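You operate a simulated robot arm through the tools that you are given. There is no shell and no other tool. Be economical: measure what you need, move in short steps, check, and stop when the job is done.

Carry out the task below with a simulated robot arm. There is one attempt and no reset: what you move stays moved.

TASK
Grind the oats fine into the green beaker, then move it to the black plate.
Fine: all the oats, none spilt; mill off before the beaker leaves.
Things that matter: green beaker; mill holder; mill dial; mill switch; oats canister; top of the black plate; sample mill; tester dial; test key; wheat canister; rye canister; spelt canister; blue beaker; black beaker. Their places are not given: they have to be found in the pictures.

It is judged by the outcome, as a careful person would: the job done as asked, and still so three seconds after it is handed in. It fails if anything else is knocked over, pushed out of place, dropped, spilled or broken.

THE ROBOT
A 6-joint arm with a two-finger parallel gripper, fixed in place. Base frame: the origin is at the foot of the arm, x ahead of it, y to its left, z up. Lengths are in mm, angles in rad, forces in N, time in s.
It reaches about 649 mm from its shoulder. Its first joint turns from -1.152 to 1.152 rad. Payload 2.1 kg.
Tool frame: the origin (TCP) lies between the finger pads and is the grasp point; the fingertips stand 30 mm ahead of it; z points along the fingers, y is the line along which they close. The gripper opens to 94 mm. The fingers are 28 mm wide and 10 mm thick; the gripper's body (50 by 96 mm) begins 55 mm behind the TCP.
Orientation is that of the tool frame in the base frame, as [roll, pitch, yaw] about the fixed x, y, z axes, in that order (R = Rz(yaw) Ry(pitch) Rx(roll)). With the fingers straight down and closing along the base's y, the tool's x points along the base's -x, its y along +y and its z along -z.

THE INTERFACE
- The arm moves only by the tool drive_tool. Its argument "deltas" is a list of rows, each a list of 7 numbers: the gripper command, from -1 (fully open) to 1 (shut), values between in proportion, then the shift along the tool's x, y, z in mm, then the turn, a rotation vector about the tool's x, y, z in rad. In form: [[gripper, dx, dy, dz, wx, wy, wz], ...]. A call has 1 to 12 rows; each row shifts and turns the commanded pose from where the row before left it, along the tool's axes as they then stand. A row lasts 0.2 s, in which the tool goes at most 50 mm and 0.15 rad; a call with a longer step from one row to the next is refused whole, and so is a gripper value outside its range. A pose out of reach is approached as far as the arm can. The call stops where the force on the tool passes 40 N (or 10 N more than at its start, if that is more) or the arm is blocked; 0.2 s more then pass. The fingers move at their own pace (about 72 mm/s each) and stop on an object; they squeeze with about 40 N. The grip force told is the motor's: it shows also when the fingers shut on nothing. Time passes only in rows, and 0.2 s behind the last, so rows that do not move let the fingers close. It gives the time, the measured TCP pose, the force on the tool (base axes), the opening and the grip force at its end, in the units of the frame above (readings bear some noise), and new pictures: "show" is both (left out), scene, wrist or none.
- Cameras (640 x 400 px; columns grow to the right, rows downward): "scene" is fixed at [30.6, -351.5, 509.4]; the picture's right is [0.89, -0.45, 0.00], its down [-0.20, -0.39, -0.90] and it looks along [0.40, 0.80, -0.44] (base axes); focal length 302 px, centre (320, 200). "wrist" rides on the gripper at [-37, 0, -58] in the tool frame; the picture's right is [0.00, -1.00, 0.00], its down [0.97, 0.00, -0.24] and it looks along [0.24, 0.00, 0.97] (tool axes); focal length 218 px, centre (320, 200).
- measure_at(camera, pixels): for up to 12 pixels [column, row] of the newest picture of that camera ("zoom" is the newest enlarged one), the place [x, y, z] in the base frame of the surface seen there, good to about 2 mm, but the place of the scene camera against the robot may be out by one fixed shift of up to 25 mm in any direction. No time passes.
- inspect(camera, box): a new picture of the part [left, top, right, bottom] of that camera's present view, enlarged. No time passes.
- hand_in(): hands the job in; it is judged then, once.

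Work in short steps. Measure before you move; look again where a grasp or a placing could have gone wrong, and mend it. You have 80 turns and 120 pictures in all, the two below and enlarged ones among them. Open the gripper and draw the arm clear of the work before you hand the job in, unless the task says otherwise; then end with one line.

The tools are called after "Call:" by a JSON object that holds its "name" and its "arguments". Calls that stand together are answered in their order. drive_tool: Moves the arm, as the interface text tells. Its arguments: {"type":"object","properties":{"deltas":{"type":"array"},"show":{"type":"string","enum":["both","scene","wrist","none"]}},"required":["deltas"]} The other tools are called the same way: measure_at (camera, pixels) gives the place of the surface under pixels of a picture; inspect (camera, box) takes an enlarged picture of a part of a camera's view; hand_in () hands the job in.

At the start:

```text
clock: 0.0
tcp_pos: [360.8, -1.9, 350.9]
orientation: [-3.139, 0.002, -3.141]
ft_force: [-0.4, -0.4, 0.1]
gripper_width: 94.0
grasp_force: 0.0
```

scene: 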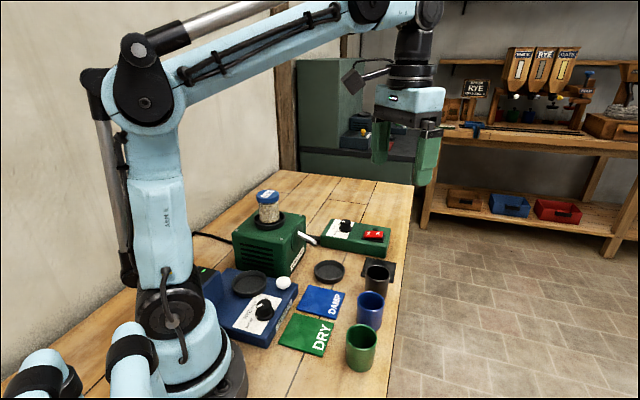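
wrist: 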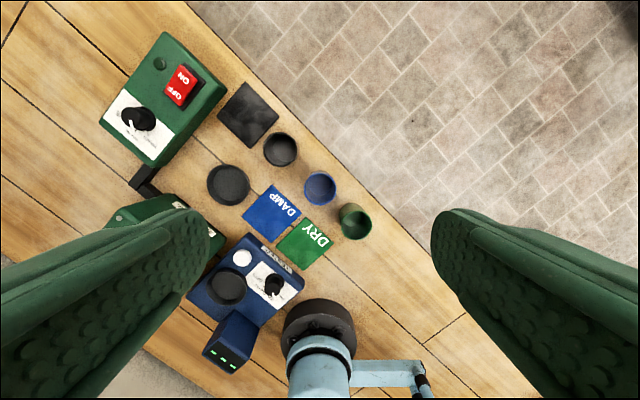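

The scene shows a green mill with a jar on top, a control box with a dial and red switch, a blue tester, three beakers and a black plate. I'll enlarge these and measure places.

Call:
{"name": "inspect", "arguments": {"camera": "scene", "box": [190, 170, 420, 380]}}

Call:
{"name": "inspect", "arguments": {"camera": "scene", "box": [430, 30, 640, 160]}}

Call:
{"name": "inspect", "arguments": {"camera": "wrist", "box": [90, 20, 390, 380]}}

Call:
{"name": "measure_at", "arguments": {"camera": "scene", "pixels": [[268, 192], [268, 212], [330, 271], [374, 236], [346, 226], [361, 340], [370, 300], [377, 272], [307, 237], [330, 300], [390, 262], [300, 380]]}}

Call:
{"name": "measure_at", "arguments": {"camera": "wrist", "pixels": [[180, 85], [137, 118], [247, 115], [280, 149], [320, 187], [354, 222], [228, 184], [225, 287], [273, 285], [300, 240], [270, 210], [145, 185]]}}

```text
1.90 times, centred on (305, 275) of scene
```

zoom: 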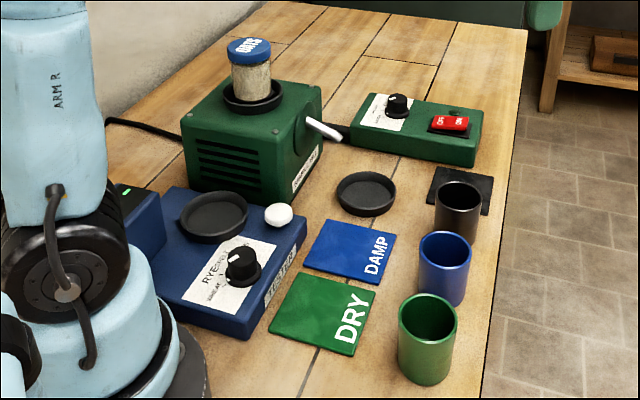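

```text
3.05 times, centred on (535, 95) of scene
```

zoom: 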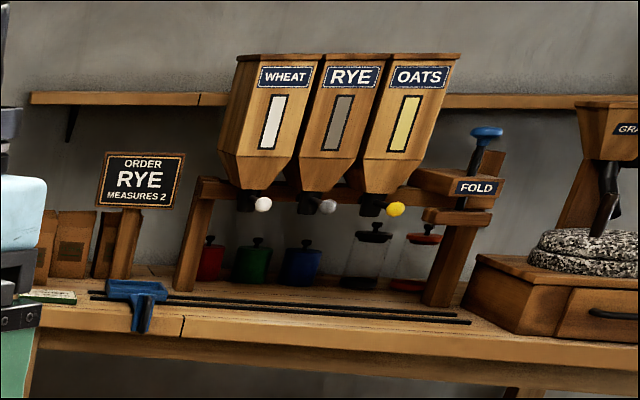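

```text
1.11 times, centred on (240, 200) of wrist
```

zoom: 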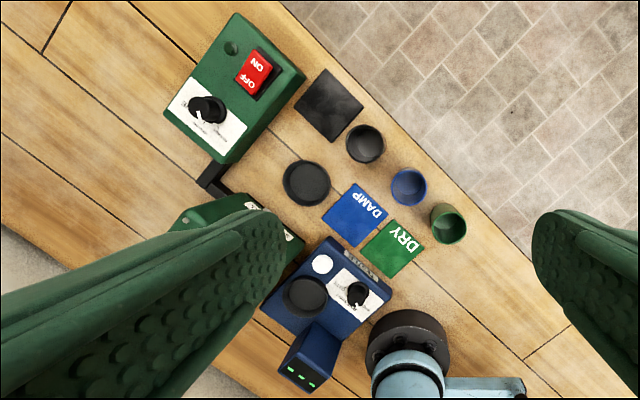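

```text
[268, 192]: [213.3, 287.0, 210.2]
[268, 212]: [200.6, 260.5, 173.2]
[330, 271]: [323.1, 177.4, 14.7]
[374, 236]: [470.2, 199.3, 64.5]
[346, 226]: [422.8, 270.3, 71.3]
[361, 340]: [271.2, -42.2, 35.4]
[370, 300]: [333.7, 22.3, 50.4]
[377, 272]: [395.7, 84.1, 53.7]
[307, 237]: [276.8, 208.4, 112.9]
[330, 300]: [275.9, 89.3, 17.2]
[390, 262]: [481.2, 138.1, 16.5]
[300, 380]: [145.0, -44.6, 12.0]
```

```text
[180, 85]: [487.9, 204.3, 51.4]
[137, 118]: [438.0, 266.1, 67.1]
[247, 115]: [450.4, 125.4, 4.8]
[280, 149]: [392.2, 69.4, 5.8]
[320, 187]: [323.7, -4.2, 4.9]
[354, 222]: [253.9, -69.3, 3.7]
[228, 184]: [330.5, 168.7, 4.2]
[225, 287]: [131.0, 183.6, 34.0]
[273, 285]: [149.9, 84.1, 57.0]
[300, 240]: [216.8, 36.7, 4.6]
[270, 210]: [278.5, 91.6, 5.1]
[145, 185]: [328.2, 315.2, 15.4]
```

Table is near z=0, and the scene camera appears offset by about (+7,-9,-10). I'll zoom on the labels and the mill.

Call:
{"name": "inspect", "arguments": {"camera": "scene", "box": [225, 180, 315, 285]}}

Call:
{"name": "inspect", "arguments": {"camera": "scene", "box": [310, 205, 410, 290]}}

Call:
{"name": "inspect", "arguments": {"camera": "wrist", "box": [90, 30, 240, 180]}}

Call:
{"name": "inspect", "arguments": {"camera": "scene", "box": [300, 60, 420, 180]}}

```text
3.81 times, centred on (270, 232) of scene
```

zoom: 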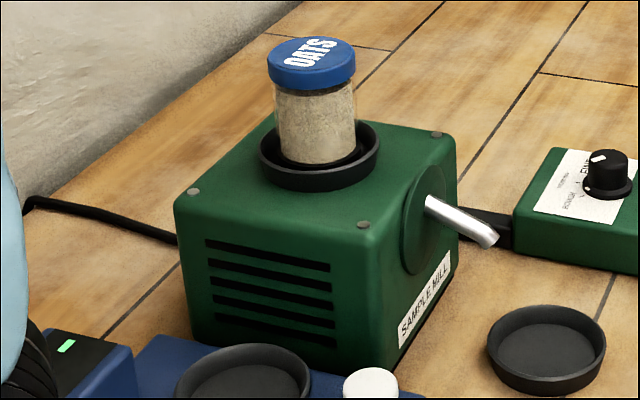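

```text
4.71 times, centred on (360, 248) of scene
```

zoom: 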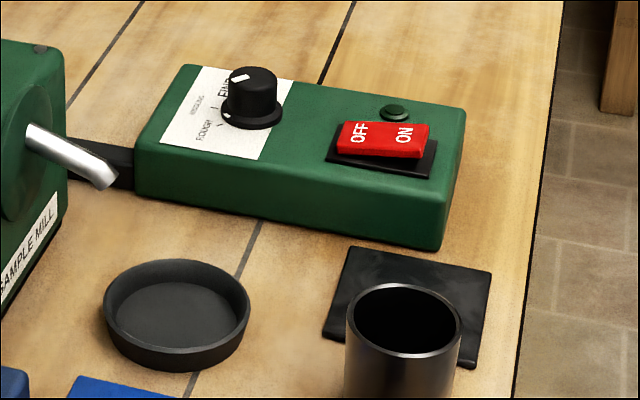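

```text
2.67 times, centred on (165, 105) of wrist
```

zoom: 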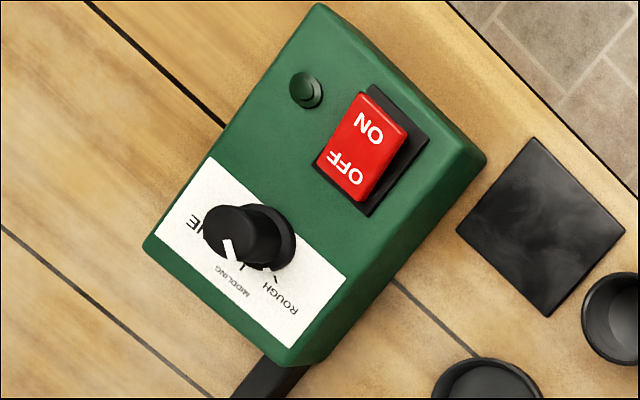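

```text
3.33 times, centred on (360, 120) of scene
```

zoom: 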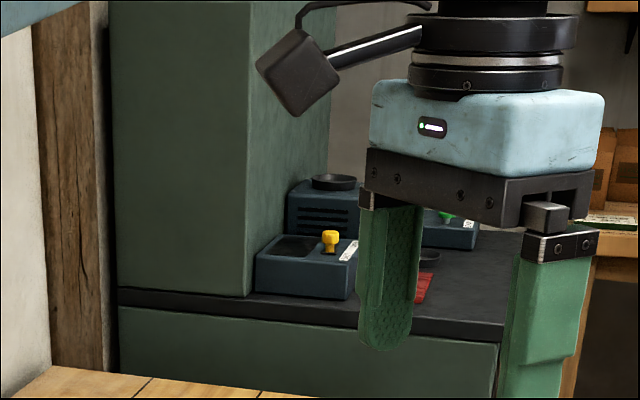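

The OATS jar already sits in the mill's top ring; the square black plate is at about (450,125) and the round dish under the spout is the holder. I'll fly the wrist camera over the control box and mill for a closer look.

Call:
{"name": "drive_tool", "arguments": {"deltas": [[-1, -13, 34, 12, 0, 0, 0], [-1, -13, 34, 12, 0, 0, 0], [-1, -13, 34, 12, 0, 0, 0], [-1, -13, 34, 12, 0, 0, 0], [-1, -13, 34, 12, 0, 0, 0], [-1, -13, 34, 12, 0, 0, 0]]}}

```text
clock: 1.4
tcp_pos: [437.5, 200.4, 280.9]
orientation: [-3.14, 0.003, 3.142]
ft_force: [0.1, -0.2, 0.4]
gripper_width: 93.8
grasp_force: 0.1
```

scene: 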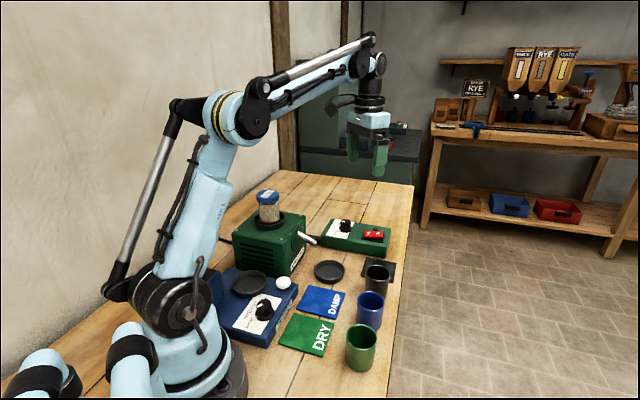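
wrist: 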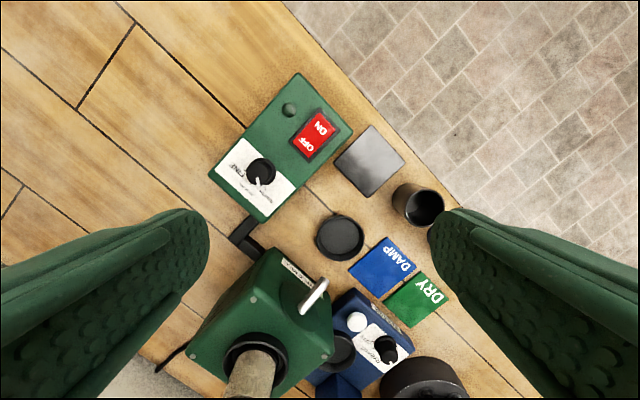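

Call:
{"name": "inspect", "arguments": {"camera": "wrist", "box": [200, 70, 360, 220]}}

Call:
{"name": "inspect", "arguments": {"camera": "wrist", "box": [180, 180, 460, 400]}}

Call:
{"name": "measure_at", "arguments": {"camera": "wrist", "pixels": [[303, 310], [326, 280], [340, 240], [340, 211], [340, 267], [313, 237], [364, 240], [370, 160], [345, 163], [397, 160], [310, 243], [285, 262]]}}

Call:
{"name": "measure_at", "arguments": {"camera": "wrist", "pixels": [[262, 165], [305, 145], [323, 125], [296, 75], [212, 175], [258, 218], [350, 130], [427, 208], [410, 185], [275, 335], [333, 350], [255, 250]]}}

```text
2.67 times, centred on (280, 145) of wrist
```

zoom: 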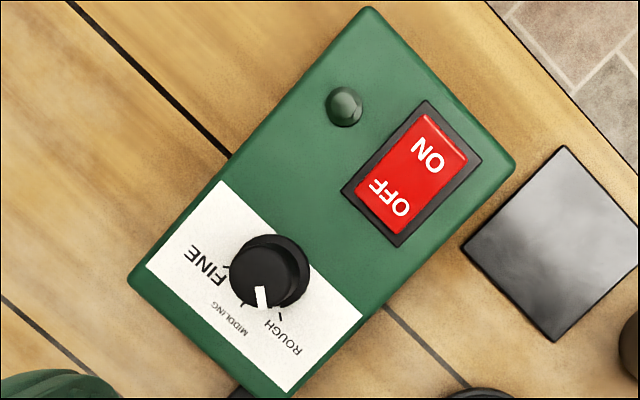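

```text
1.82 times, centred on (320, 290) of wrist
```

zoom: 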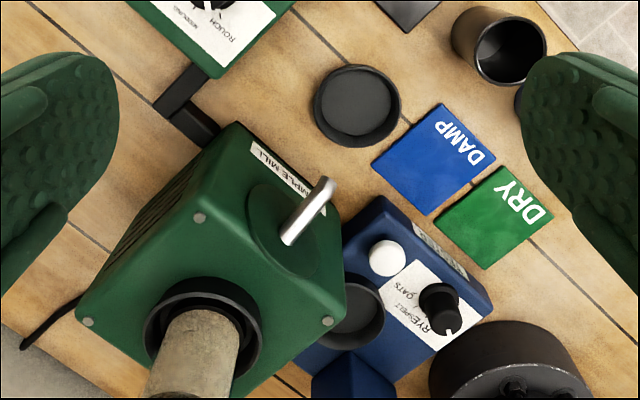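

```text
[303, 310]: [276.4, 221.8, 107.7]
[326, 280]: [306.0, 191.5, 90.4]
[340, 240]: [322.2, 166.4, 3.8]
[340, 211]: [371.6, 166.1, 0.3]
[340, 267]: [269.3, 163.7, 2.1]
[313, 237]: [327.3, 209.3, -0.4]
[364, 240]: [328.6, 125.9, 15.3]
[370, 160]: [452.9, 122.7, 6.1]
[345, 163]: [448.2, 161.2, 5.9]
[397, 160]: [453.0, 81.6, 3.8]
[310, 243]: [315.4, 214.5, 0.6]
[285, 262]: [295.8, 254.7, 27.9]
```

```text
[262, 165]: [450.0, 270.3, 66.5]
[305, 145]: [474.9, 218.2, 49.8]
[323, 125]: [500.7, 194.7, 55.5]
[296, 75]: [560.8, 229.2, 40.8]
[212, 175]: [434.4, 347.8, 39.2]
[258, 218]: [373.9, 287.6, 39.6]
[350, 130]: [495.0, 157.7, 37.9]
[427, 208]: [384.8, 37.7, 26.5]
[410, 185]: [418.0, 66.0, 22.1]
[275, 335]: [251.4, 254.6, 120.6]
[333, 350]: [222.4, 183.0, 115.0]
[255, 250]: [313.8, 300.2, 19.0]
```

Dial pointer (wrist zoom ~(263,298)) points near ROUGH; FINE is ~95° clockwise as seen from above. I'll move above the dial for a close look, with fingers part-closed.

Call:
{"name": "drive_tool", "arguments": {"deltas": [[-0.5, -3, 22, 40, 0, 0, 0], [-0.2, -3, 22, 40, 0, 0, 0], [-0.1, -3, 22, 35, 0, 0, 0], [-0.1, 0, 0, 0, 0, 0, 0]], "show": "wrist"}}

Call:
{"name": "inspect", "arguments": {"camera": "wrist", "box": [240, 130, 400, 270]}}

```text
clock: 2.4
tcp_pos: [445.5, 264.2, 163.9]
orientation: [-3.14, 0.002, 3.141]
ft_force: [0.0, 0.5, -0.4]
gripper_width: 51.6
grasp_force: 0.0
```

wrist: 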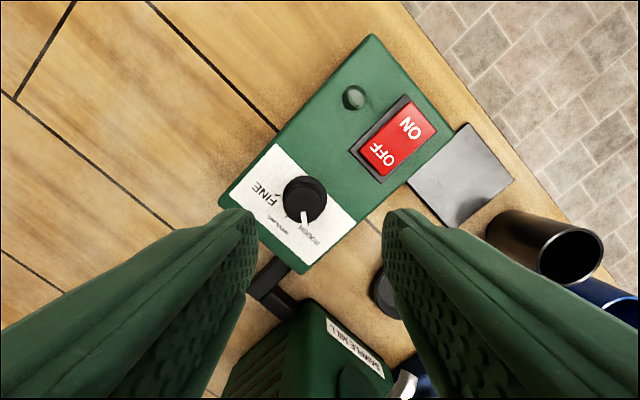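

```text
2.86 times, centred on (320, 200) of wrist
```

zoom: 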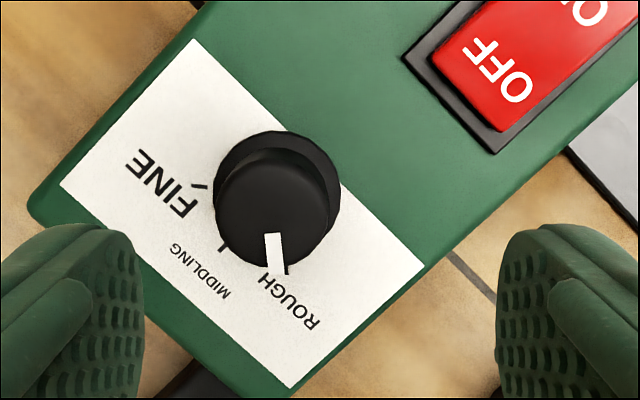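

Call:
{"name": "measure_at", "arguments": {"camera": "zoom", "pixels": [[272, 205], [216, 205], [328, 205], [275, 155], [270, 262], [280, 137], [160, 190], [205, 260], [290, 300], [350, 230], [200, 186], [222, 250]]}}

Call:
{"name": "measure_at", "arguments": {"camera": "wrist", "pixels": [[412, 126], [384, 156], [398, 141], [380, 100], [405, 175], [430, 105], [460, 175], [280, 145], [300, 270], [356, 215], [222, 200], [353, 98]]}}

```text
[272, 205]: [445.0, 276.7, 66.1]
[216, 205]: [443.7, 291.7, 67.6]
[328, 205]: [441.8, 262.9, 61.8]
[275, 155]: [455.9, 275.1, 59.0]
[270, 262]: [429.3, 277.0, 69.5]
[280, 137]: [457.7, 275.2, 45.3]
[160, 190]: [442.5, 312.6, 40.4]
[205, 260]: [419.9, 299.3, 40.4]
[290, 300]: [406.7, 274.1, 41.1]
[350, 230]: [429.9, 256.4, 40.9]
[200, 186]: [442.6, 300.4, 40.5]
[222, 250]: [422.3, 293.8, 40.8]
```

```text
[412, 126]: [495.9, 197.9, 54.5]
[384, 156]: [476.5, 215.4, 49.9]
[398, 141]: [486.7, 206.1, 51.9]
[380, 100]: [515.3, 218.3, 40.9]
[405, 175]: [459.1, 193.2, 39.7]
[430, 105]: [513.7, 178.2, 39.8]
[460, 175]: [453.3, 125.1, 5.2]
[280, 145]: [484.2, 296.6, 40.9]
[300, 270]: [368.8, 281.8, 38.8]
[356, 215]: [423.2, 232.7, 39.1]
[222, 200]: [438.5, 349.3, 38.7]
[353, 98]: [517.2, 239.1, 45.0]
```

Knob centre ≈(442.5,277), top z≈68, panel z≈40; FINE tick lies along +y and the pointer is at ≈195°. I'll centre over the knob and pre-turn by −0.6 rad, then descend.

Call:
{"name": "drive_tool", "arguments": {"deltas": [[-0.1, 3, 13, 0, 0, 0, 0], [-0.1, 0, 0, 10, 0, 0, -0.15], [-0.1, 0, 0, 10, 0, 0, -0.15], [-0.1, 0, 0, 10, 0, 0, -0.15], [-0.1, 0, 0, 10, 0, 0, -0.15], [-0.1, 0, 0, 10, 0, 0, 0], [-0.1, 0, 0, 0, 0, 0, 0]], "show": "wrist"}}

```text
clock: 4.0
tcp_pos: [444.4, 279.6, 113.3]
orientation: [-3.14, -0.001, -2.541]
ft_force: [-0.2, 0.0, -0.8]
gripper_width: 51.7
grasp_force: 0.0
```

wrist: 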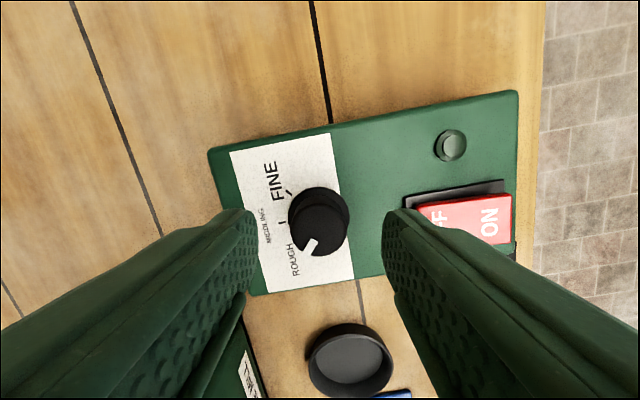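

Knob is centred between fingers (319,215). Descend and grip.

Call:
{"name": "drive_tool", "arguments": {"deltas": [[-0.1, -1, -2, 12, 0, 0, 0], [-0.1, 0, 0, 12, 0, 0, 0], [-0.1, 0, 0, 12, 0, 0, 0], [0.8, 0, 0, 0, 0, 0, 0], [0.8, 0, 0, 0, 0, 0, 0], [0.8, 0, 0, 0, 0, 0, 0]], "show": "wrist"}}

```text
clock: 5.4
tcp_pos: [445.9, 280.9, 77.1]
orientation: [3.136, 0.001, -2.54]
ft_force: [-15.2, 20.4, 2.5]
gripper_width: 29.1
grasp_force: 45.3
```

wrist: 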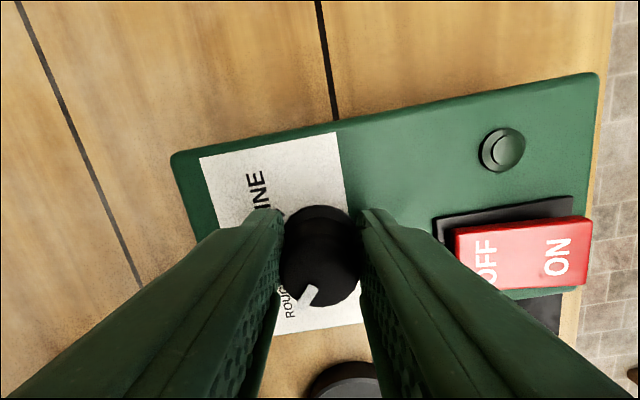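

Grip holds (29 mm) but with ~25 N lateral; I'll ease +2.5 mm along tool y, then twist clockwise.

Call:
{"name": "drive_tool", "arguments": {"deltas": [[0.8, 0, 2.5, 0, 0, 0, 0], [0.8, 0, 0, 0, 0, 0, 0.15], [0.8, 0, 0, 0, 0, 0, 0.15], [0.8, 0, 0, 0, 0, 0, 0.15], [0.8, 0, 0, 0, 0, 0, 0.15], [0.8, 0, 0, 0, 0, 0, 0.15], [0.8, 0, 0, 0, 0, 0, 0.15], [0.8, 0, 0, 0, 0, 0, 0.15]], "show": "wrist"}}

```text
clock: 6.9
tcp_pos: [446.5, 276.3, 76.7]
orientation: [-3.128, 0.002, 2.962]
ft_force: [0.1, -1.5, -2.7]
gripper_width: 29.1
grasp_force: 44.7
stopped in row 7: the force on the tool passed its limit (the readings are from after the stop); the commanded pose is now the measured one
```

wrist: 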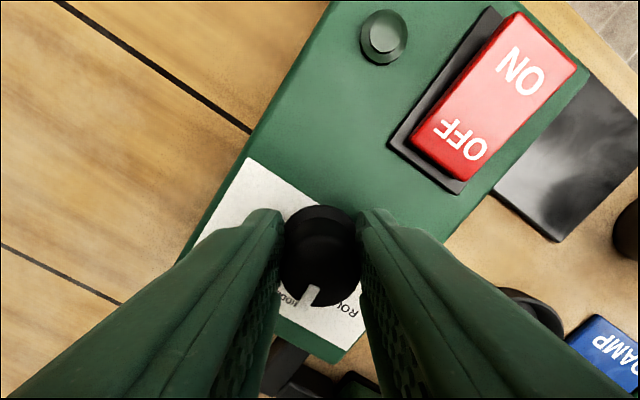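

Knob turned with the gripper by 0.78 rad; continue ~1.1 rad more.

Call:
{"name": "drive_tool", "arguments": {"deltas": [[0.8, 0, 0, 0, 0, 0, 0.15], [0.8, 0, 0, 0, 0, 0, 0.15], [0.8, 0, 0, 0, 0, 0, 0.15], [0.8, 0, 0, 0, 0, 0, 0.15], [0.8, 0, 0, 0, 0, 0, 0.15], [0.8, 0, 0, 0, 0, 0, 0.15], [0.8, 0, 0, 0, 0, 0, 0.1]], "show": "wrist"}}

```text
clock: 7.8
tcp_pos: [445.8, 273.3, 76.6]
orientation: [-3.12, 0.01, 2.456]
ft_force: [-1.0, -1.4, -3.8]
gripper_width: 29.3
grasp_force: 44.5
stopped in row 4: the force on the tool passed its limit (the readings are from after the stop); the commanded pose is now the measured one
```

wrist: 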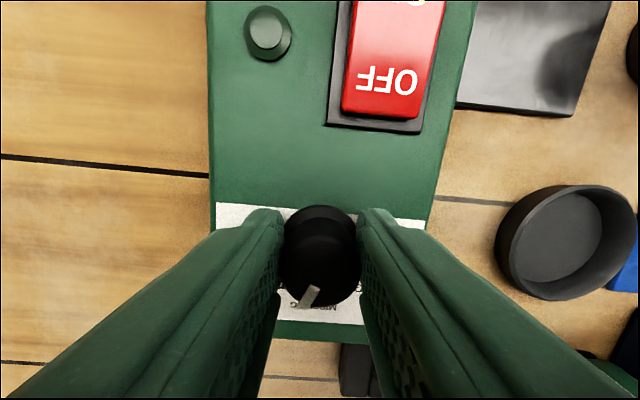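

Total turned ≈1.29 rad; continue.

Call:
{"name": "drive_tool", "arguments": {"deltas": [[0.8, 0, 0, 0, 0, 0, 0.12], [0.8, 0, 0, 0, 0, 0, 0.12], [0.8, 0, 0, 0, 0, 0, 0.12], [0.8, 0, 0, 0, 0, 0, 0.1]], "show": "wrist"}}

Call:
{"name": "inspect", "arguments": {"camera": "wrist", "box": [240, 180, 400, 340]}}

```text
clock: 8.8
tcp_pos: [443.3, 270.7, 75.7]
orientation: [-3.117, 0.02, 1.993]
ft_force: [-24.2, -22.7, 3.0]
gripper_width: 29.3
grasp_force: 44.6
```

wrist: 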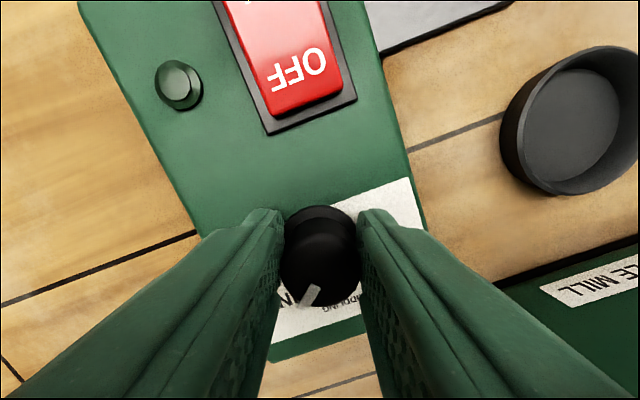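

```text
2.50 times, centred on (320, 260) of wrist
```

zoom: 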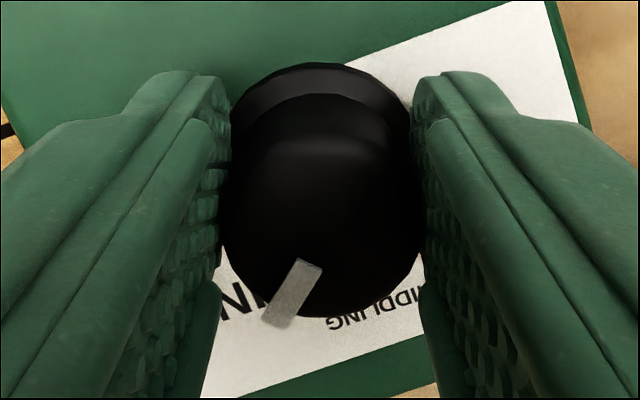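

Turned ≈1.75 rad; pointer now beside FINE. Release, rise and check.

Call:
{"name": "drive_tool", "arguments": {"deltas": [[-0.1, 0, 0, 0, 0, 0, 0], [-0.1, 0, 0, 0, 0, 0, 0], [-0.1, 0, 0, -30, 0, 0, 0], [-0.1, 0, 0, -40, 0, 0, 0], [-0.1, 0, 0, 0, 0, 0, 0]], "show": "wrist"}}

Call:
{"name": "inspect", "arguments": {"camera": "wrist", "box": [240, 130, 400, 270]}}

```text
clock: 10.0
tcp_pos: [446.4, 276.3, 146.4]
orientation: [-3.129, 0.019, 1.994]
ft_force: [-0.4, 0.3, -0.6]
gripper_width: 51.7
grasp_force: 0.2
```

wrist: 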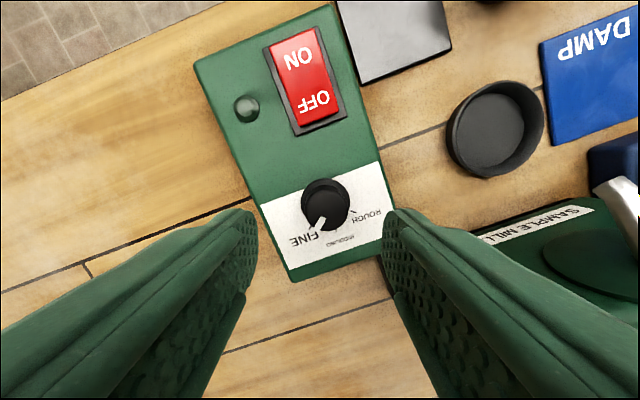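

```text
2.86 times, centred on (320, 200) of wrist
```

zoom: 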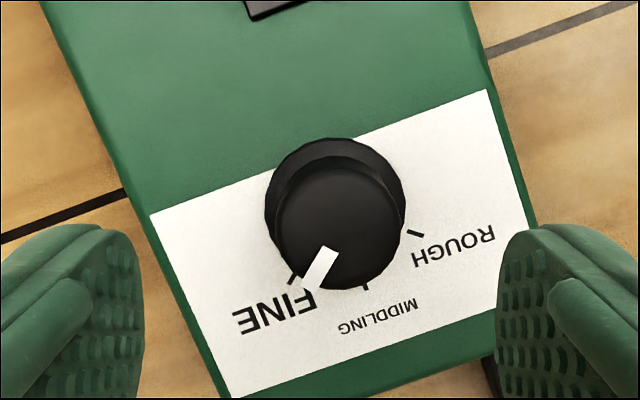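

Call:
{"name": "measure_at", "arguments": {"camera": "zoom", "pixels": [[330, 250], [310, 284], [320, 267], [276, 227], [401, 227], [338, 168], [335, 288], [292, 280], [364, 287], [415, 233], [404, 200], [267, 200]]}}

```text
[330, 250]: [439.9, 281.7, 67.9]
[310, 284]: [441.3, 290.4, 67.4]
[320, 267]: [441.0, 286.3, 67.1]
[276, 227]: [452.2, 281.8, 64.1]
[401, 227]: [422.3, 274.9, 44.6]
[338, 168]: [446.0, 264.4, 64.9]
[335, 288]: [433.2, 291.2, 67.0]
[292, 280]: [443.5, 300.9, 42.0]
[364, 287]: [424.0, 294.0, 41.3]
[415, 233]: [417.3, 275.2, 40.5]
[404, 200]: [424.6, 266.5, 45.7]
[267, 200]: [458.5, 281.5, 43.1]
```

Pointer at ≈85° matches the FINE tick (≈84°). Now rise and move over the green beaker, with yaw ≈2.35 for later placing under the spout.

Call:
{"name": "drive_tool", "arguments": {"deltas": [[-0.1, 0, 0, -40, 0, 0, -0.12], [-0.5, 0, 0, -40, 0, 0, -0.12], [-1, 0, 0, -30, 0, 0, -0.116], [-1, -15.3, -44.3, 0, 0, 0, 0], [-1, -15.3, -44.3, 0, 0, 0, 0], [-1, -15.3, -44.3, 0, 0, 0, 0], [-1, -15.3, -44.3, 0, 0, 0, 0], [-1, -15.3, -44.3, 0, 0, 0, 0], [-1, -15.3, -44.3, 0, 0, 0, 0], [-1, -15.3, -44.3, 0, 0, 0, 0], [-1, -15.3, -44.3, 0, 0, 0, 0]], "show": "both"}}

```text
clock: 12.4
tcp_pos: [281.5, -55.4, 267.1]
orientation: [-3.123, 0.012, 2.352]
ft_force: [0.6, -0.4, 0.0]
gripper_width: 94.1
grasp_force: 0.1
```

scene: 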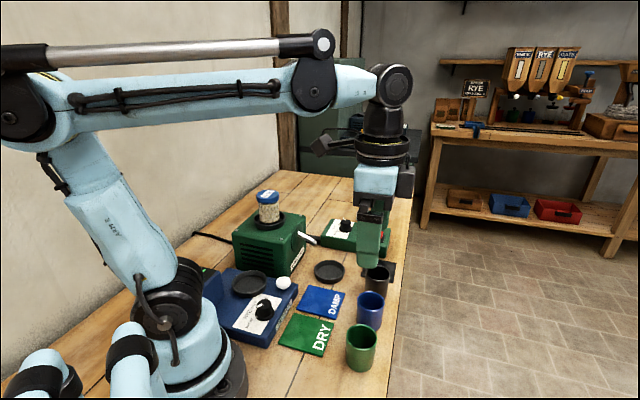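
wrist: 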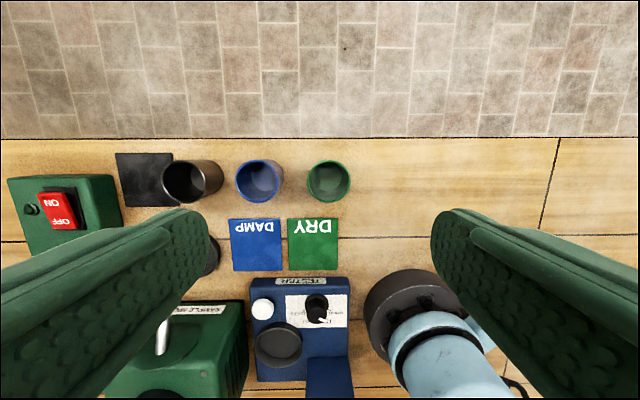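

Call:
{"name": "measure_at", "arguments": {"camera": "wrist", "pixels": [[328, 182], [306, 178], [351, 178], [328, 159], [328, 203], [238, 178], [283, 178], [163, 178], [224, 178], [145, 180], [190, 158], [258, 160]]}}

Call:
{"name": "inspect", "arguments": {"camera": "wrist", "box": [280, 130, 380, 230]}}

```text
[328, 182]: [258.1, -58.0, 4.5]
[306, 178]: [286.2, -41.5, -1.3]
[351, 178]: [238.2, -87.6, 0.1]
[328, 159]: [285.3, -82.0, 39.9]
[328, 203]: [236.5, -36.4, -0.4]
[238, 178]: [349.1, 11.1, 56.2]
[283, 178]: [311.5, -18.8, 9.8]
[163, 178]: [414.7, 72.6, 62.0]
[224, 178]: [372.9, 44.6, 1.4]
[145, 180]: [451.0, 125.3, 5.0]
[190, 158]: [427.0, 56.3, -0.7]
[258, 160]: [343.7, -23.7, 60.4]
```

```text
4.00 times, centred on (330, 180) of wrist
```

zoom: 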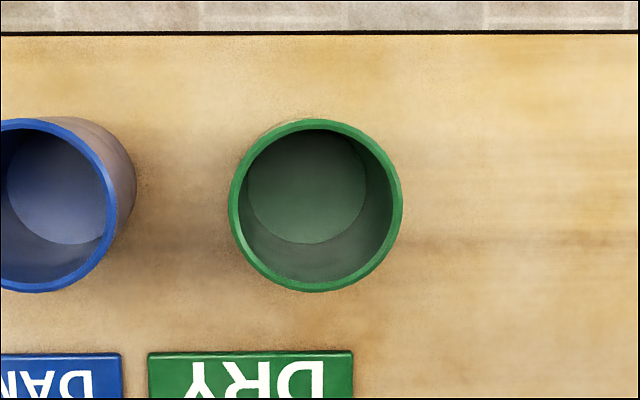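

Call:
{"name": "measure_at", "arguments": {"camera": "zoom", "pixels": [[233, 205], [398, 205], [315, 124], [315, 287], [308, 180], [250, 190], [364, 190], [308, 240]]}}

```text
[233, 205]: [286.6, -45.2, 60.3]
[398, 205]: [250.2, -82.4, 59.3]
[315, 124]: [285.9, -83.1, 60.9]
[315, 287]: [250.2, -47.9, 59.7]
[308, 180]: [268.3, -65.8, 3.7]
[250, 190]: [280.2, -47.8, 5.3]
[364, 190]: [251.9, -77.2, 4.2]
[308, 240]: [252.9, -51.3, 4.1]
```

Beaker centre (268.2,−64.5), rim z≈60, diameter ≈54. I'll centre above it, tilt the tool 0.2 rad (body leaning away from the mill side), and descend to z≈110 with 80 mm opening.

Call:
{"name": "drive_tool", "arguments": {"deltas": [[-0.7, 1.5, -8, 0, -0.009, 0.106, 0], [-0.7, 1.4, -7.9, 0, -0.009, 0.106, 0], [-0.7, -7.8, 0, 38.5, 0, 0, 0], [-0.7, -7.8, 0, 38.5, 0, 0, 0], [-0.7, -7.8, 0, 38.5, 0, 0, 0], [-0.7, -7.8, 0, 38.5, 0, 0, 0], [-0.7, 0, 0, 0, 0, 0, 0]], "show": "wrist"}}

```text
clock: 14.0
tcp_pos: [263.5, -67.6, 107.8]
orientation: [-3.14, -0.201, 2.348]
ft_force: [0.7, 1.5, 0.8]
gripper_width: 79.8
grasp_force: 0.1
```

wrist: 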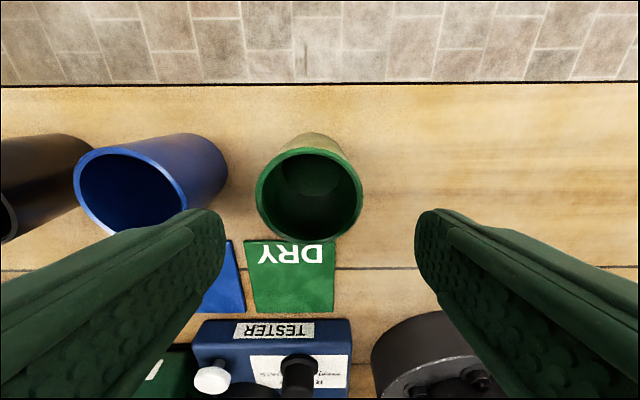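

Offset of ~5.5 mm along tool y to correct; then descend to z≈47 and grip.

Call:
{"name": "drive_tool", "arguments": {"deltas": [[-0.7, -1, 5.5, 0, 0, 0, 0], [-0.7, -4, 0, 20, 0, 0, 0], [-0.7, -4, 0, 20, 0, 0, 0], [-0.7, -4, 0, 20, 0, 0, 0], [-0.7, 0, 0, 0, 0, 0, 0]], "show": "both"}}

```text
clock: 15.2
tcp_pos: [268.1, -64.3, 49.2]
orientation: [-3.14, -0.201, 2.349]
ft_force: [-0.9, 0.4, 0.0]
gripper_width: 79.9
grasp_force: 0.1
```

scene: 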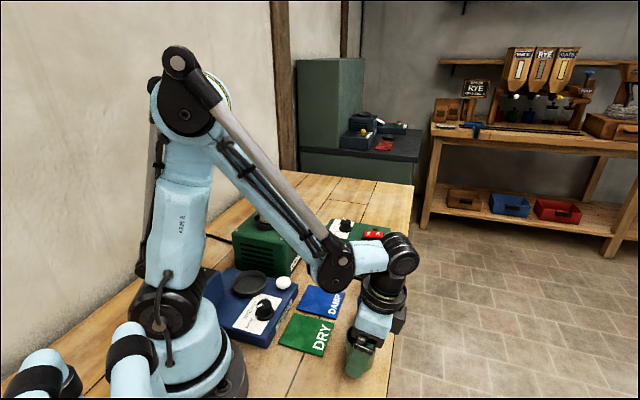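
wrist: 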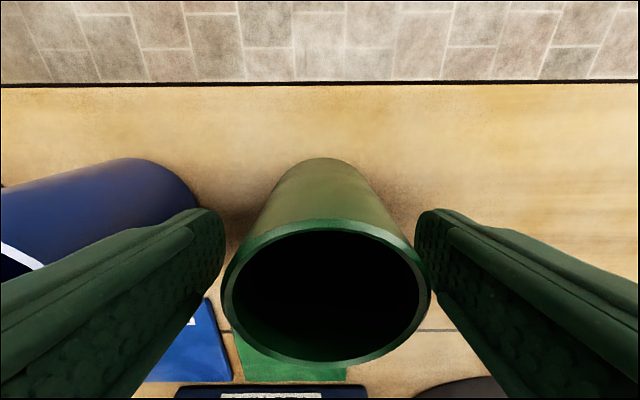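

Beaker is between the fingers. Grip, then lift vertically.

Call:
{"name": "drive_tool", "arguments": {"deltas": [[0.3, 0, -1, 0, 0, 0, 0], [0.3, 0, 0, 0, 0, 0, 0], [0.3, 0, 0, 0, 0, 0, 0], [0.3, -1, 0, 5, 0, 0, 0]], "show": "wrist"}}

```text
clock: 16.2
tcp_pos: [270.3, -65.6, 45.2]
orientation: [-3.137, -0.204, 2.348]
ft_force: [-12.5, 3.4, 36.0]
gripper_width: 53.1
grasp_force: 40.2
```

wrist: 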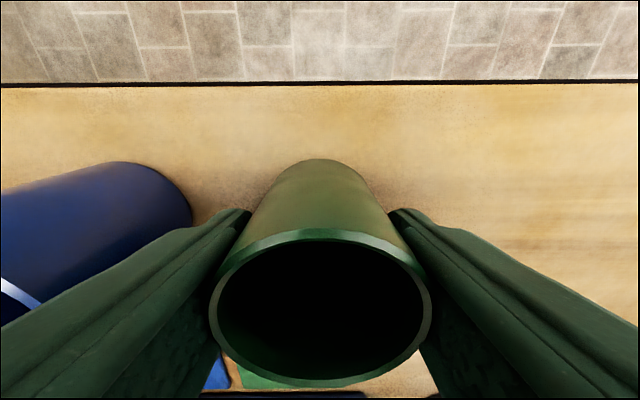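

Gripped (53 mm). Lift and fly to just outward of the holder dish to look.

Call:
{"name": "drive_tool", "arguments": {"deltas": [[0.3, 6, 0, -30, 0, 0, 0], [0.3, 9, 0, -45, 0, 0, 0], [0.3, 9, 0, -45, 0, 0, 0], [0.3, 5, 0, -25, 0, 0, 0], [0.3, 16.7, 41.2, 3.4, 0, 0, 0], [0.3, 16.7, 41.2, 3.4, 0, 0, 0], [0.3, 16.7, 41.2, 3.4, 0, 0, 0], [0.3, 16.7, 41.2, 3.4, 0, 0, 0], [0.3, 16.7, 41.2, 3.4, 0, 0, 0], [0.3, 0, 0, 0, 0, 0, 0]]}}

```text
clock: 18.4
tcp_pos: [356.1, 140.9, 192.3]
orientation: [-3.14, -0.202, 2.348]
ft_force: [-0.2, -0.2, -1.8]
gripper_width: 53.0
grasp_force: 40.2
```

scene: 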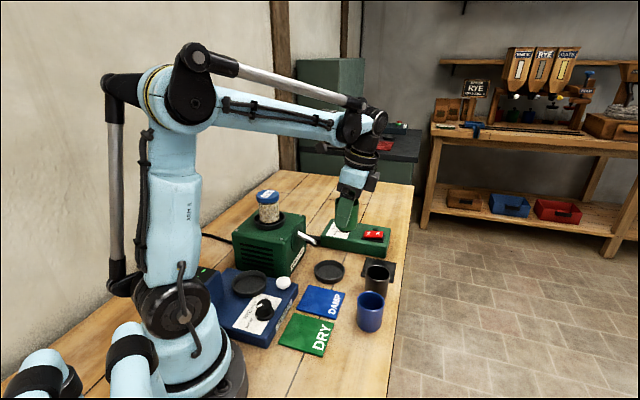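
wrist: 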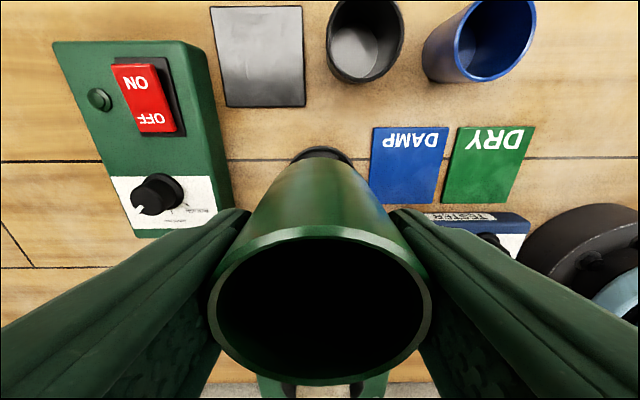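

Call:
{"name": "inspect", "arguments": {"camera": "scene", "box": [280, 215, 400, 290]}}

Call:
{"name": "measure_at", "arguments": {"camera": "wrist", "pixels": [[449, 129], [373, 128], [300, 10], [304, 106], [150, 120], [124, 68], [322, 150], [165, 190]]}}

```text
5.33 times, centred on (340, 252) of scene
```

zoom: 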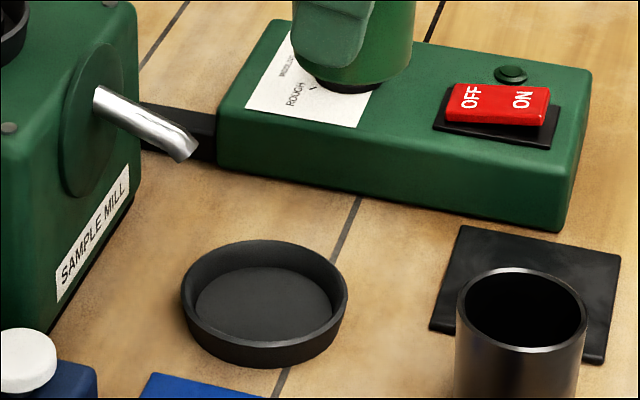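

```text
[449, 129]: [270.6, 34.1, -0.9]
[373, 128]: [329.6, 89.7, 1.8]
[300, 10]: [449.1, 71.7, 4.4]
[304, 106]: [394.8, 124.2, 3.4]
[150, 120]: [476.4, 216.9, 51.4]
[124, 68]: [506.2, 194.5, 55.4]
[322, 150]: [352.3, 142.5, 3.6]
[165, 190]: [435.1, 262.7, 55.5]
```

Call:
{"name": "measure_at", "arguments": {"camera": "zoom", "pixels": [[185, 300], [344, 300], [263, 244], [258, 362], [262, 305], [193, 148], [178, 158], [188, 130], [100, 95], [125, 210], [465, 230], [620, 252]]}}

Call:
{"name": "measure_at", "arguments": {"camera": "zoom", "pixels": [[602, 360], [432, 325], [470, 97], [522, 97], [150, 375], [270, 150], [262, 252], [200, 290], [330, 315], [150, 125], [180, 140], [600, 300]]}}

```text
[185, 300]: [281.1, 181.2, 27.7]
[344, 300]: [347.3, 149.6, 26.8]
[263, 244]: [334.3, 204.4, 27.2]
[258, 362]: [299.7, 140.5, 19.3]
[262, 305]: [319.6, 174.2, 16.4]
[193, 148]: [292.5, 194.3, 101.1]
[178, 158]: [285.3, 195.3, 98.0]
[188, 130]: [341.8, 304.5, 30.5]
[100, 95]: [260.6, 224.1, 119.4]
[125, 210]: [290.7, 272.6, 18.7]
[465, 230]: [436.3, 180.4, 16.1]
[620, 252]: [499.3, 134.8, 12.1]
```

```text
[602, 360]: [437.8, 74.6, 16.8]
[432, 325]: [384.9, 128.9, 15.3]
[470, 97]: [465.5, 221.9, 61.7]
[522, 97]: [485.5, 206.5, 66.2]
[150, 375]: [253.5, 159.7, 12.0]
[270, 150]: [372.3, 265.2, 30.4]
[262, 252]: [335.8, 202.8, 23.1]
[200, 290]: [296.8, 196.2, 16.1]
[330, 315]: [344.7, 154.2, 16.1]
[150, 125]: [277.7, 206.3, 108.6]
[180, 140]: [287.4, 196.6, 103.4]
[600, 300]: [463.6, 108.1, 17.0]
```

Call:
{"name": "measure_at", "arguments": {"camera": "wrist", "pixels": [[320, 232], [320, 381], [212, 305], [429, 305], [318, 154]]}}

Call:
{"name": "inspect", "arguments": {"camera": "wrist", "box": [200, 140, 440, 400]}}

```text
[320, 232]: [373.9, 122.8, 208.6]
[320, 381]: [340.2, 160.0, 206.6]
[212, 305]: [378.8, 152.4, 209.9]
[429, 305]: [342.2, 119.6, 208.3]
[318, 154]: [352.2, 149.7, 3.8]
```

```text
1.54 times, centred on (320, 270) of wrist
```

zoom: 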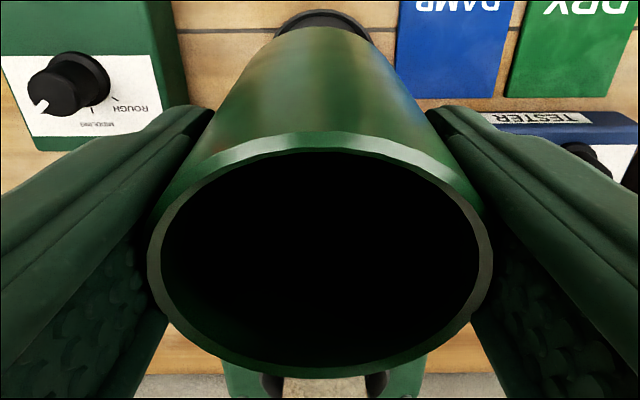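

Beaker centre is ≈(357.5,139.5), bottom 44 mm below TCP; dish centre ≈(329,166.5), spout tip ≈(301,190,86). Move inward 29 mm, then descend to just above dish rim.

Call:
{"name": "drive_tool", "arguments": {"deltas": [[0.3, 28.7, -1.3, 5.8, 0, 0, 0], [0.3, -7, 0, 34.3, 0, 0, 0], [0.3, -7, 0, 34.3, 0, 0, 0], [0.3, -6.2, 0, 30.4, 0, 0, 0], [0.3, -4, 0, 19.6, 0, 0, 0], [0.3, 0, 0, 0, 0, 0, 0]], "show": "both"}}

Call:
{"name": "inspect", "arguments": {"camera": "scene", "box": [280, 215, 400, 290]}}

```text
clock: 19.8
tcp_pos: [336.9, 160.9, 71.8]
orientation: [-3.141, -0.2, 2.348]
ft_force: [-1.4, 0.4, -1.3]
gripper_width: 52.7
grasp_force: 40.1
```

scene: 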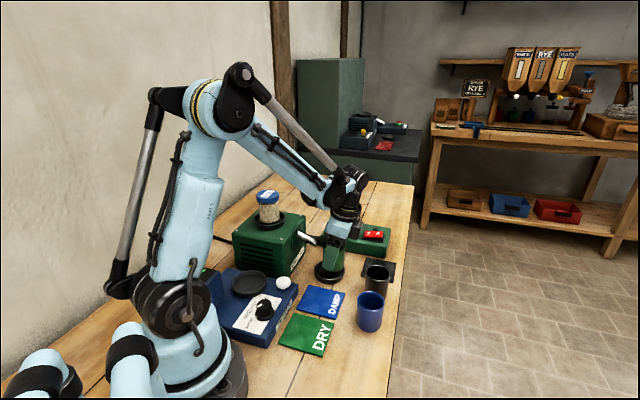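
wrist: 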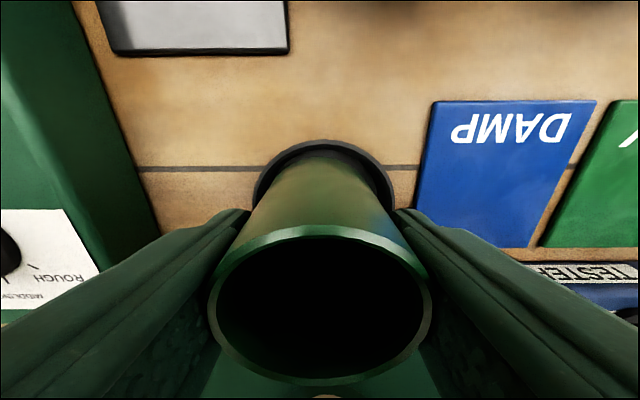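

```text
5.33 times, centred on (340, 252) of scene
```

zoom: 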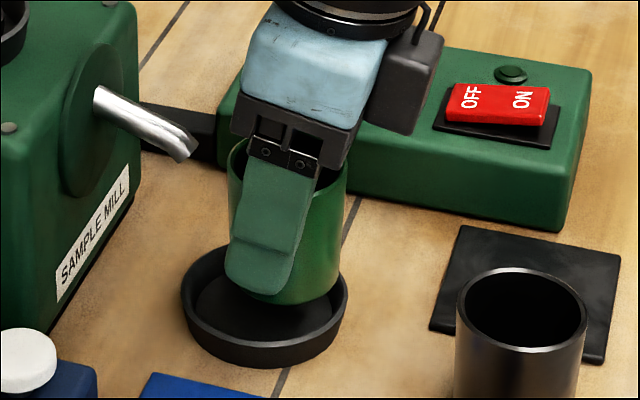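

Call:
{"name": "drive_tool", "arguments": {"deltas": [[0.3, -1.4, 0, 6.9, 0, 0, 0], [0.3, 6.4, -0.9, 1.3, 0, 0, 0], [0.3, 6.4, -0.9, 1.3, 0, 0, 0], [0.3, 0, 0, 0, 0, 0, 0]], "show": "wrist"}}

Call:
{"name": "inspect", "arguments": {"camera": "scene", "box": [280, 215, 400, 290]}}

```text
clock: 20.8
tcp_pos: [327.4, 167.0, 63.7]
orientation: [-3.141, -0.202, 2.35]
ft_force: [0.1, -0.1, -1.2]
gripper_width: 52.6
grasp_force: 39.5
```

wrist: 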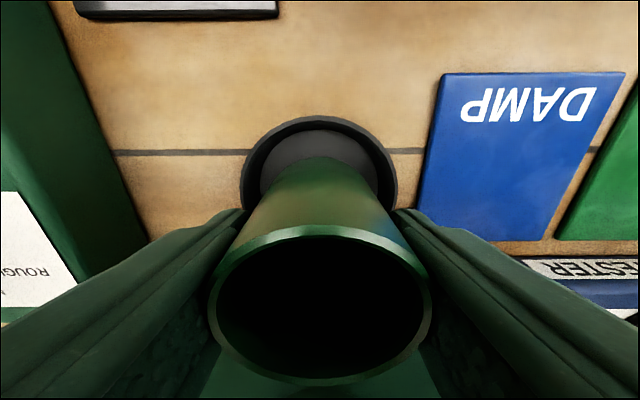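

```text
5.33 times, centred on (340, 252) of scene
```

zoom: 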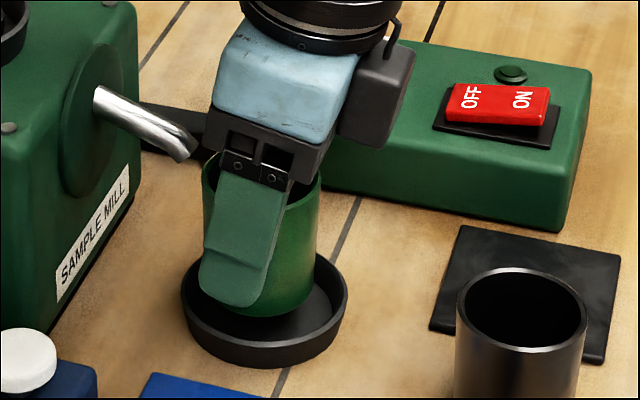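

Call:
{"name": "measure_at", "arguments": {"camera": "wrist", "pixels": [[319, 119], [319, 133], [319, 150], [246, 180], [392, 180], [320, 158], [320, 234], [320, 380]]}}

```text
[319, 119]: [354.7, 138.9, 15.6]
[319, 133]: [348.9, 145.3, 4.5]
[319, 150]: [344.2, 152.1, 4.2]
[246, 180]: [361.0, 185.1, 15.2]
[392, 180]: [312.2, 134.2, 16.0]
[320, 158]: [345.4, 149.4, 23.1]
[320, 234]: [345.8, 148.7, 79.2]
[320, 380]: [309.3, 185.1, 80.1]
```

Beaker is 2 mm inward of the dish centre, bottom 15 mm above its floor. Lower 14.5 mm.

Call:
{"name": "drive_tool", "arguments": {"deltas": [[0.3, -1.0, 0, 5, 0, 0, 0], [0.3, -1.0, 0, 5, 0, 0, 0], [0.3, -0.8, 0, 4.2, 0, 0, 0], [0.3, 0, 0, 0, 0, 0, 0]], "show": "wrist"}}

Call:
{"name": "inspect", "arguments": {"camera": "scene", "box": [280, 215, 400, 290]}}

```text
clock: 21.8
tcp_pos: [325.8, 166.9, 47.9]
orientation: [-3.14, -0.199, 2.348]
ft_force: [-0.5, 1.5, 23.3]
gripper_width: 52.7
grasp_force: 39.9
```

wrist: 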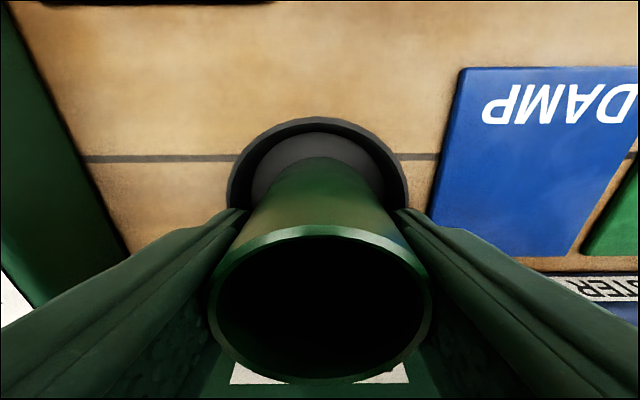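

```text
5.33 times, centred on (340, 252) of scene
```

zoom: 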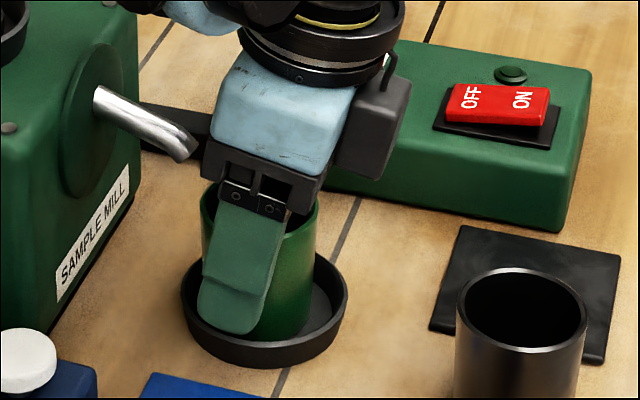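

Seated on the dish floor. Release and retreat along the tool axis (outward/up).

Call:
{"name": "drive_tool", "arguments": {"deltas": [[0.3, 0, 0, -1, 0, 0, 0], [-0.5, 0, 0, 0, 0, 0, 0], [-0.5, 0, 0, 0, 0, 0, 0], [-0.5, -2, 0, -20, 0, 0, 0], [-0.5, -10, 0, -40, 0, 0, 0], [-0.5, -20, 0, -40, 0, 0, 0], [-0.5, 0, 0, -45, 0, 0, 0], [-0.5, 0, 0, 0, 0, 0, 0]], "show": "both"}}

Call:
{"name": "inspect", "arguments": {"camera": "scene", "box": [280, 215, 400, 290]}}

```text
clock: 23.6
tcp_pos: [369.6, 123.7, 186.1]
orientation: [-3.137, -0.2, 2.35]
ft_force: [-0.4, -0.8, 1.0]
gripper_width: 70.6
grasp_force: 0.1
```

scene: 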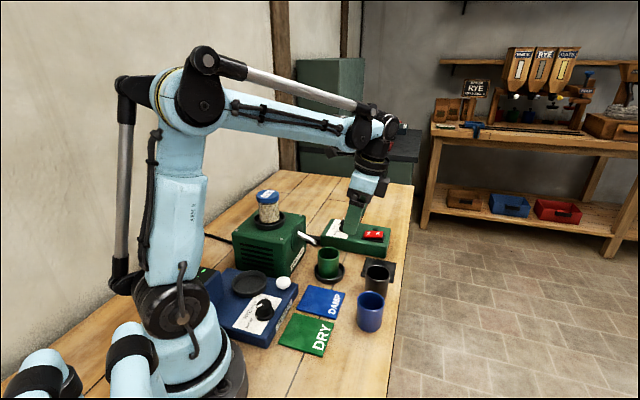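
wrist: 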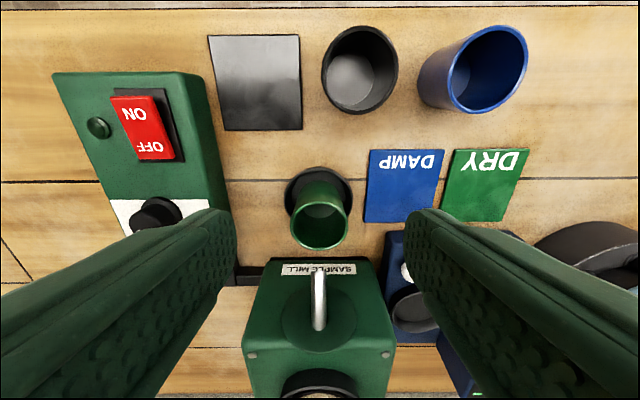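

```text
5.33 times, centred on (340, 252) of scene
```

zoom: 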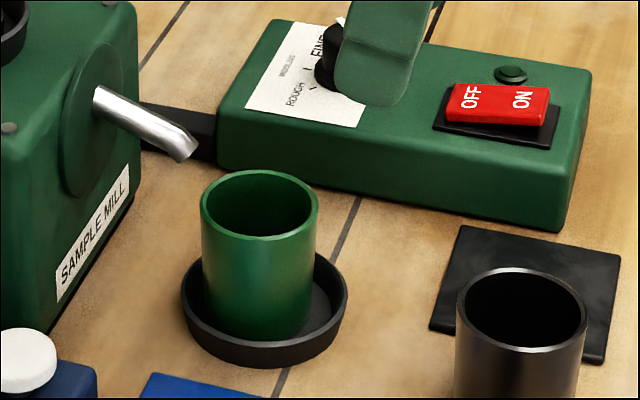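

Call:
{"name": "measure_at", "arguments": {"camera": "wrist", "pixels": [[320, 248], [320, 195], [320, 171], [293, 221], [347, 221], [319, 271], [319, 276], [319, 320], [319, 325]]}}

Call:
{"name": "inspect", "arguments": {"camera": "wrist", "box": [250, 150, 390, 350]}}

```text
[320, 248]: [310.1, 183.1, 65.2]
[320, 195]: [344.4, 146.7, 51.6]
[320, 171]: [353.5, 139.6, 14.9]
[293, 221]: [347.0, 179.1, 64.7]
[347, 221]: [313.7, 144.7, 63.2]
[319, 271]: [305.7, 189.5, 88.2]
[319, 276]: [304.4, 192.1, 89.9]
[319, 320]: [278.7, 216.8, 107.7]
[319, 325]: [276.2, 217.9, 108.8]
```

```text
2.00 times, centred on (320, 250) of wrist
```

zoom: 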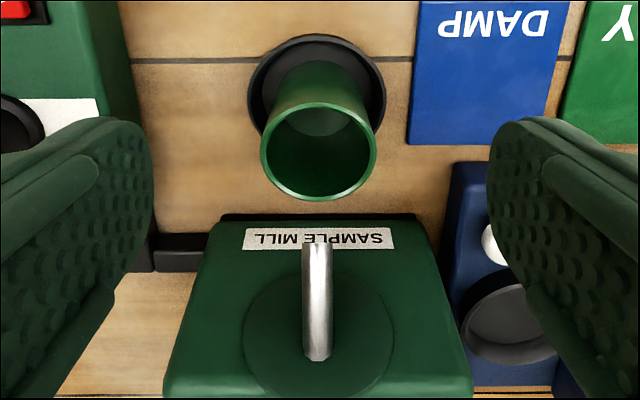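

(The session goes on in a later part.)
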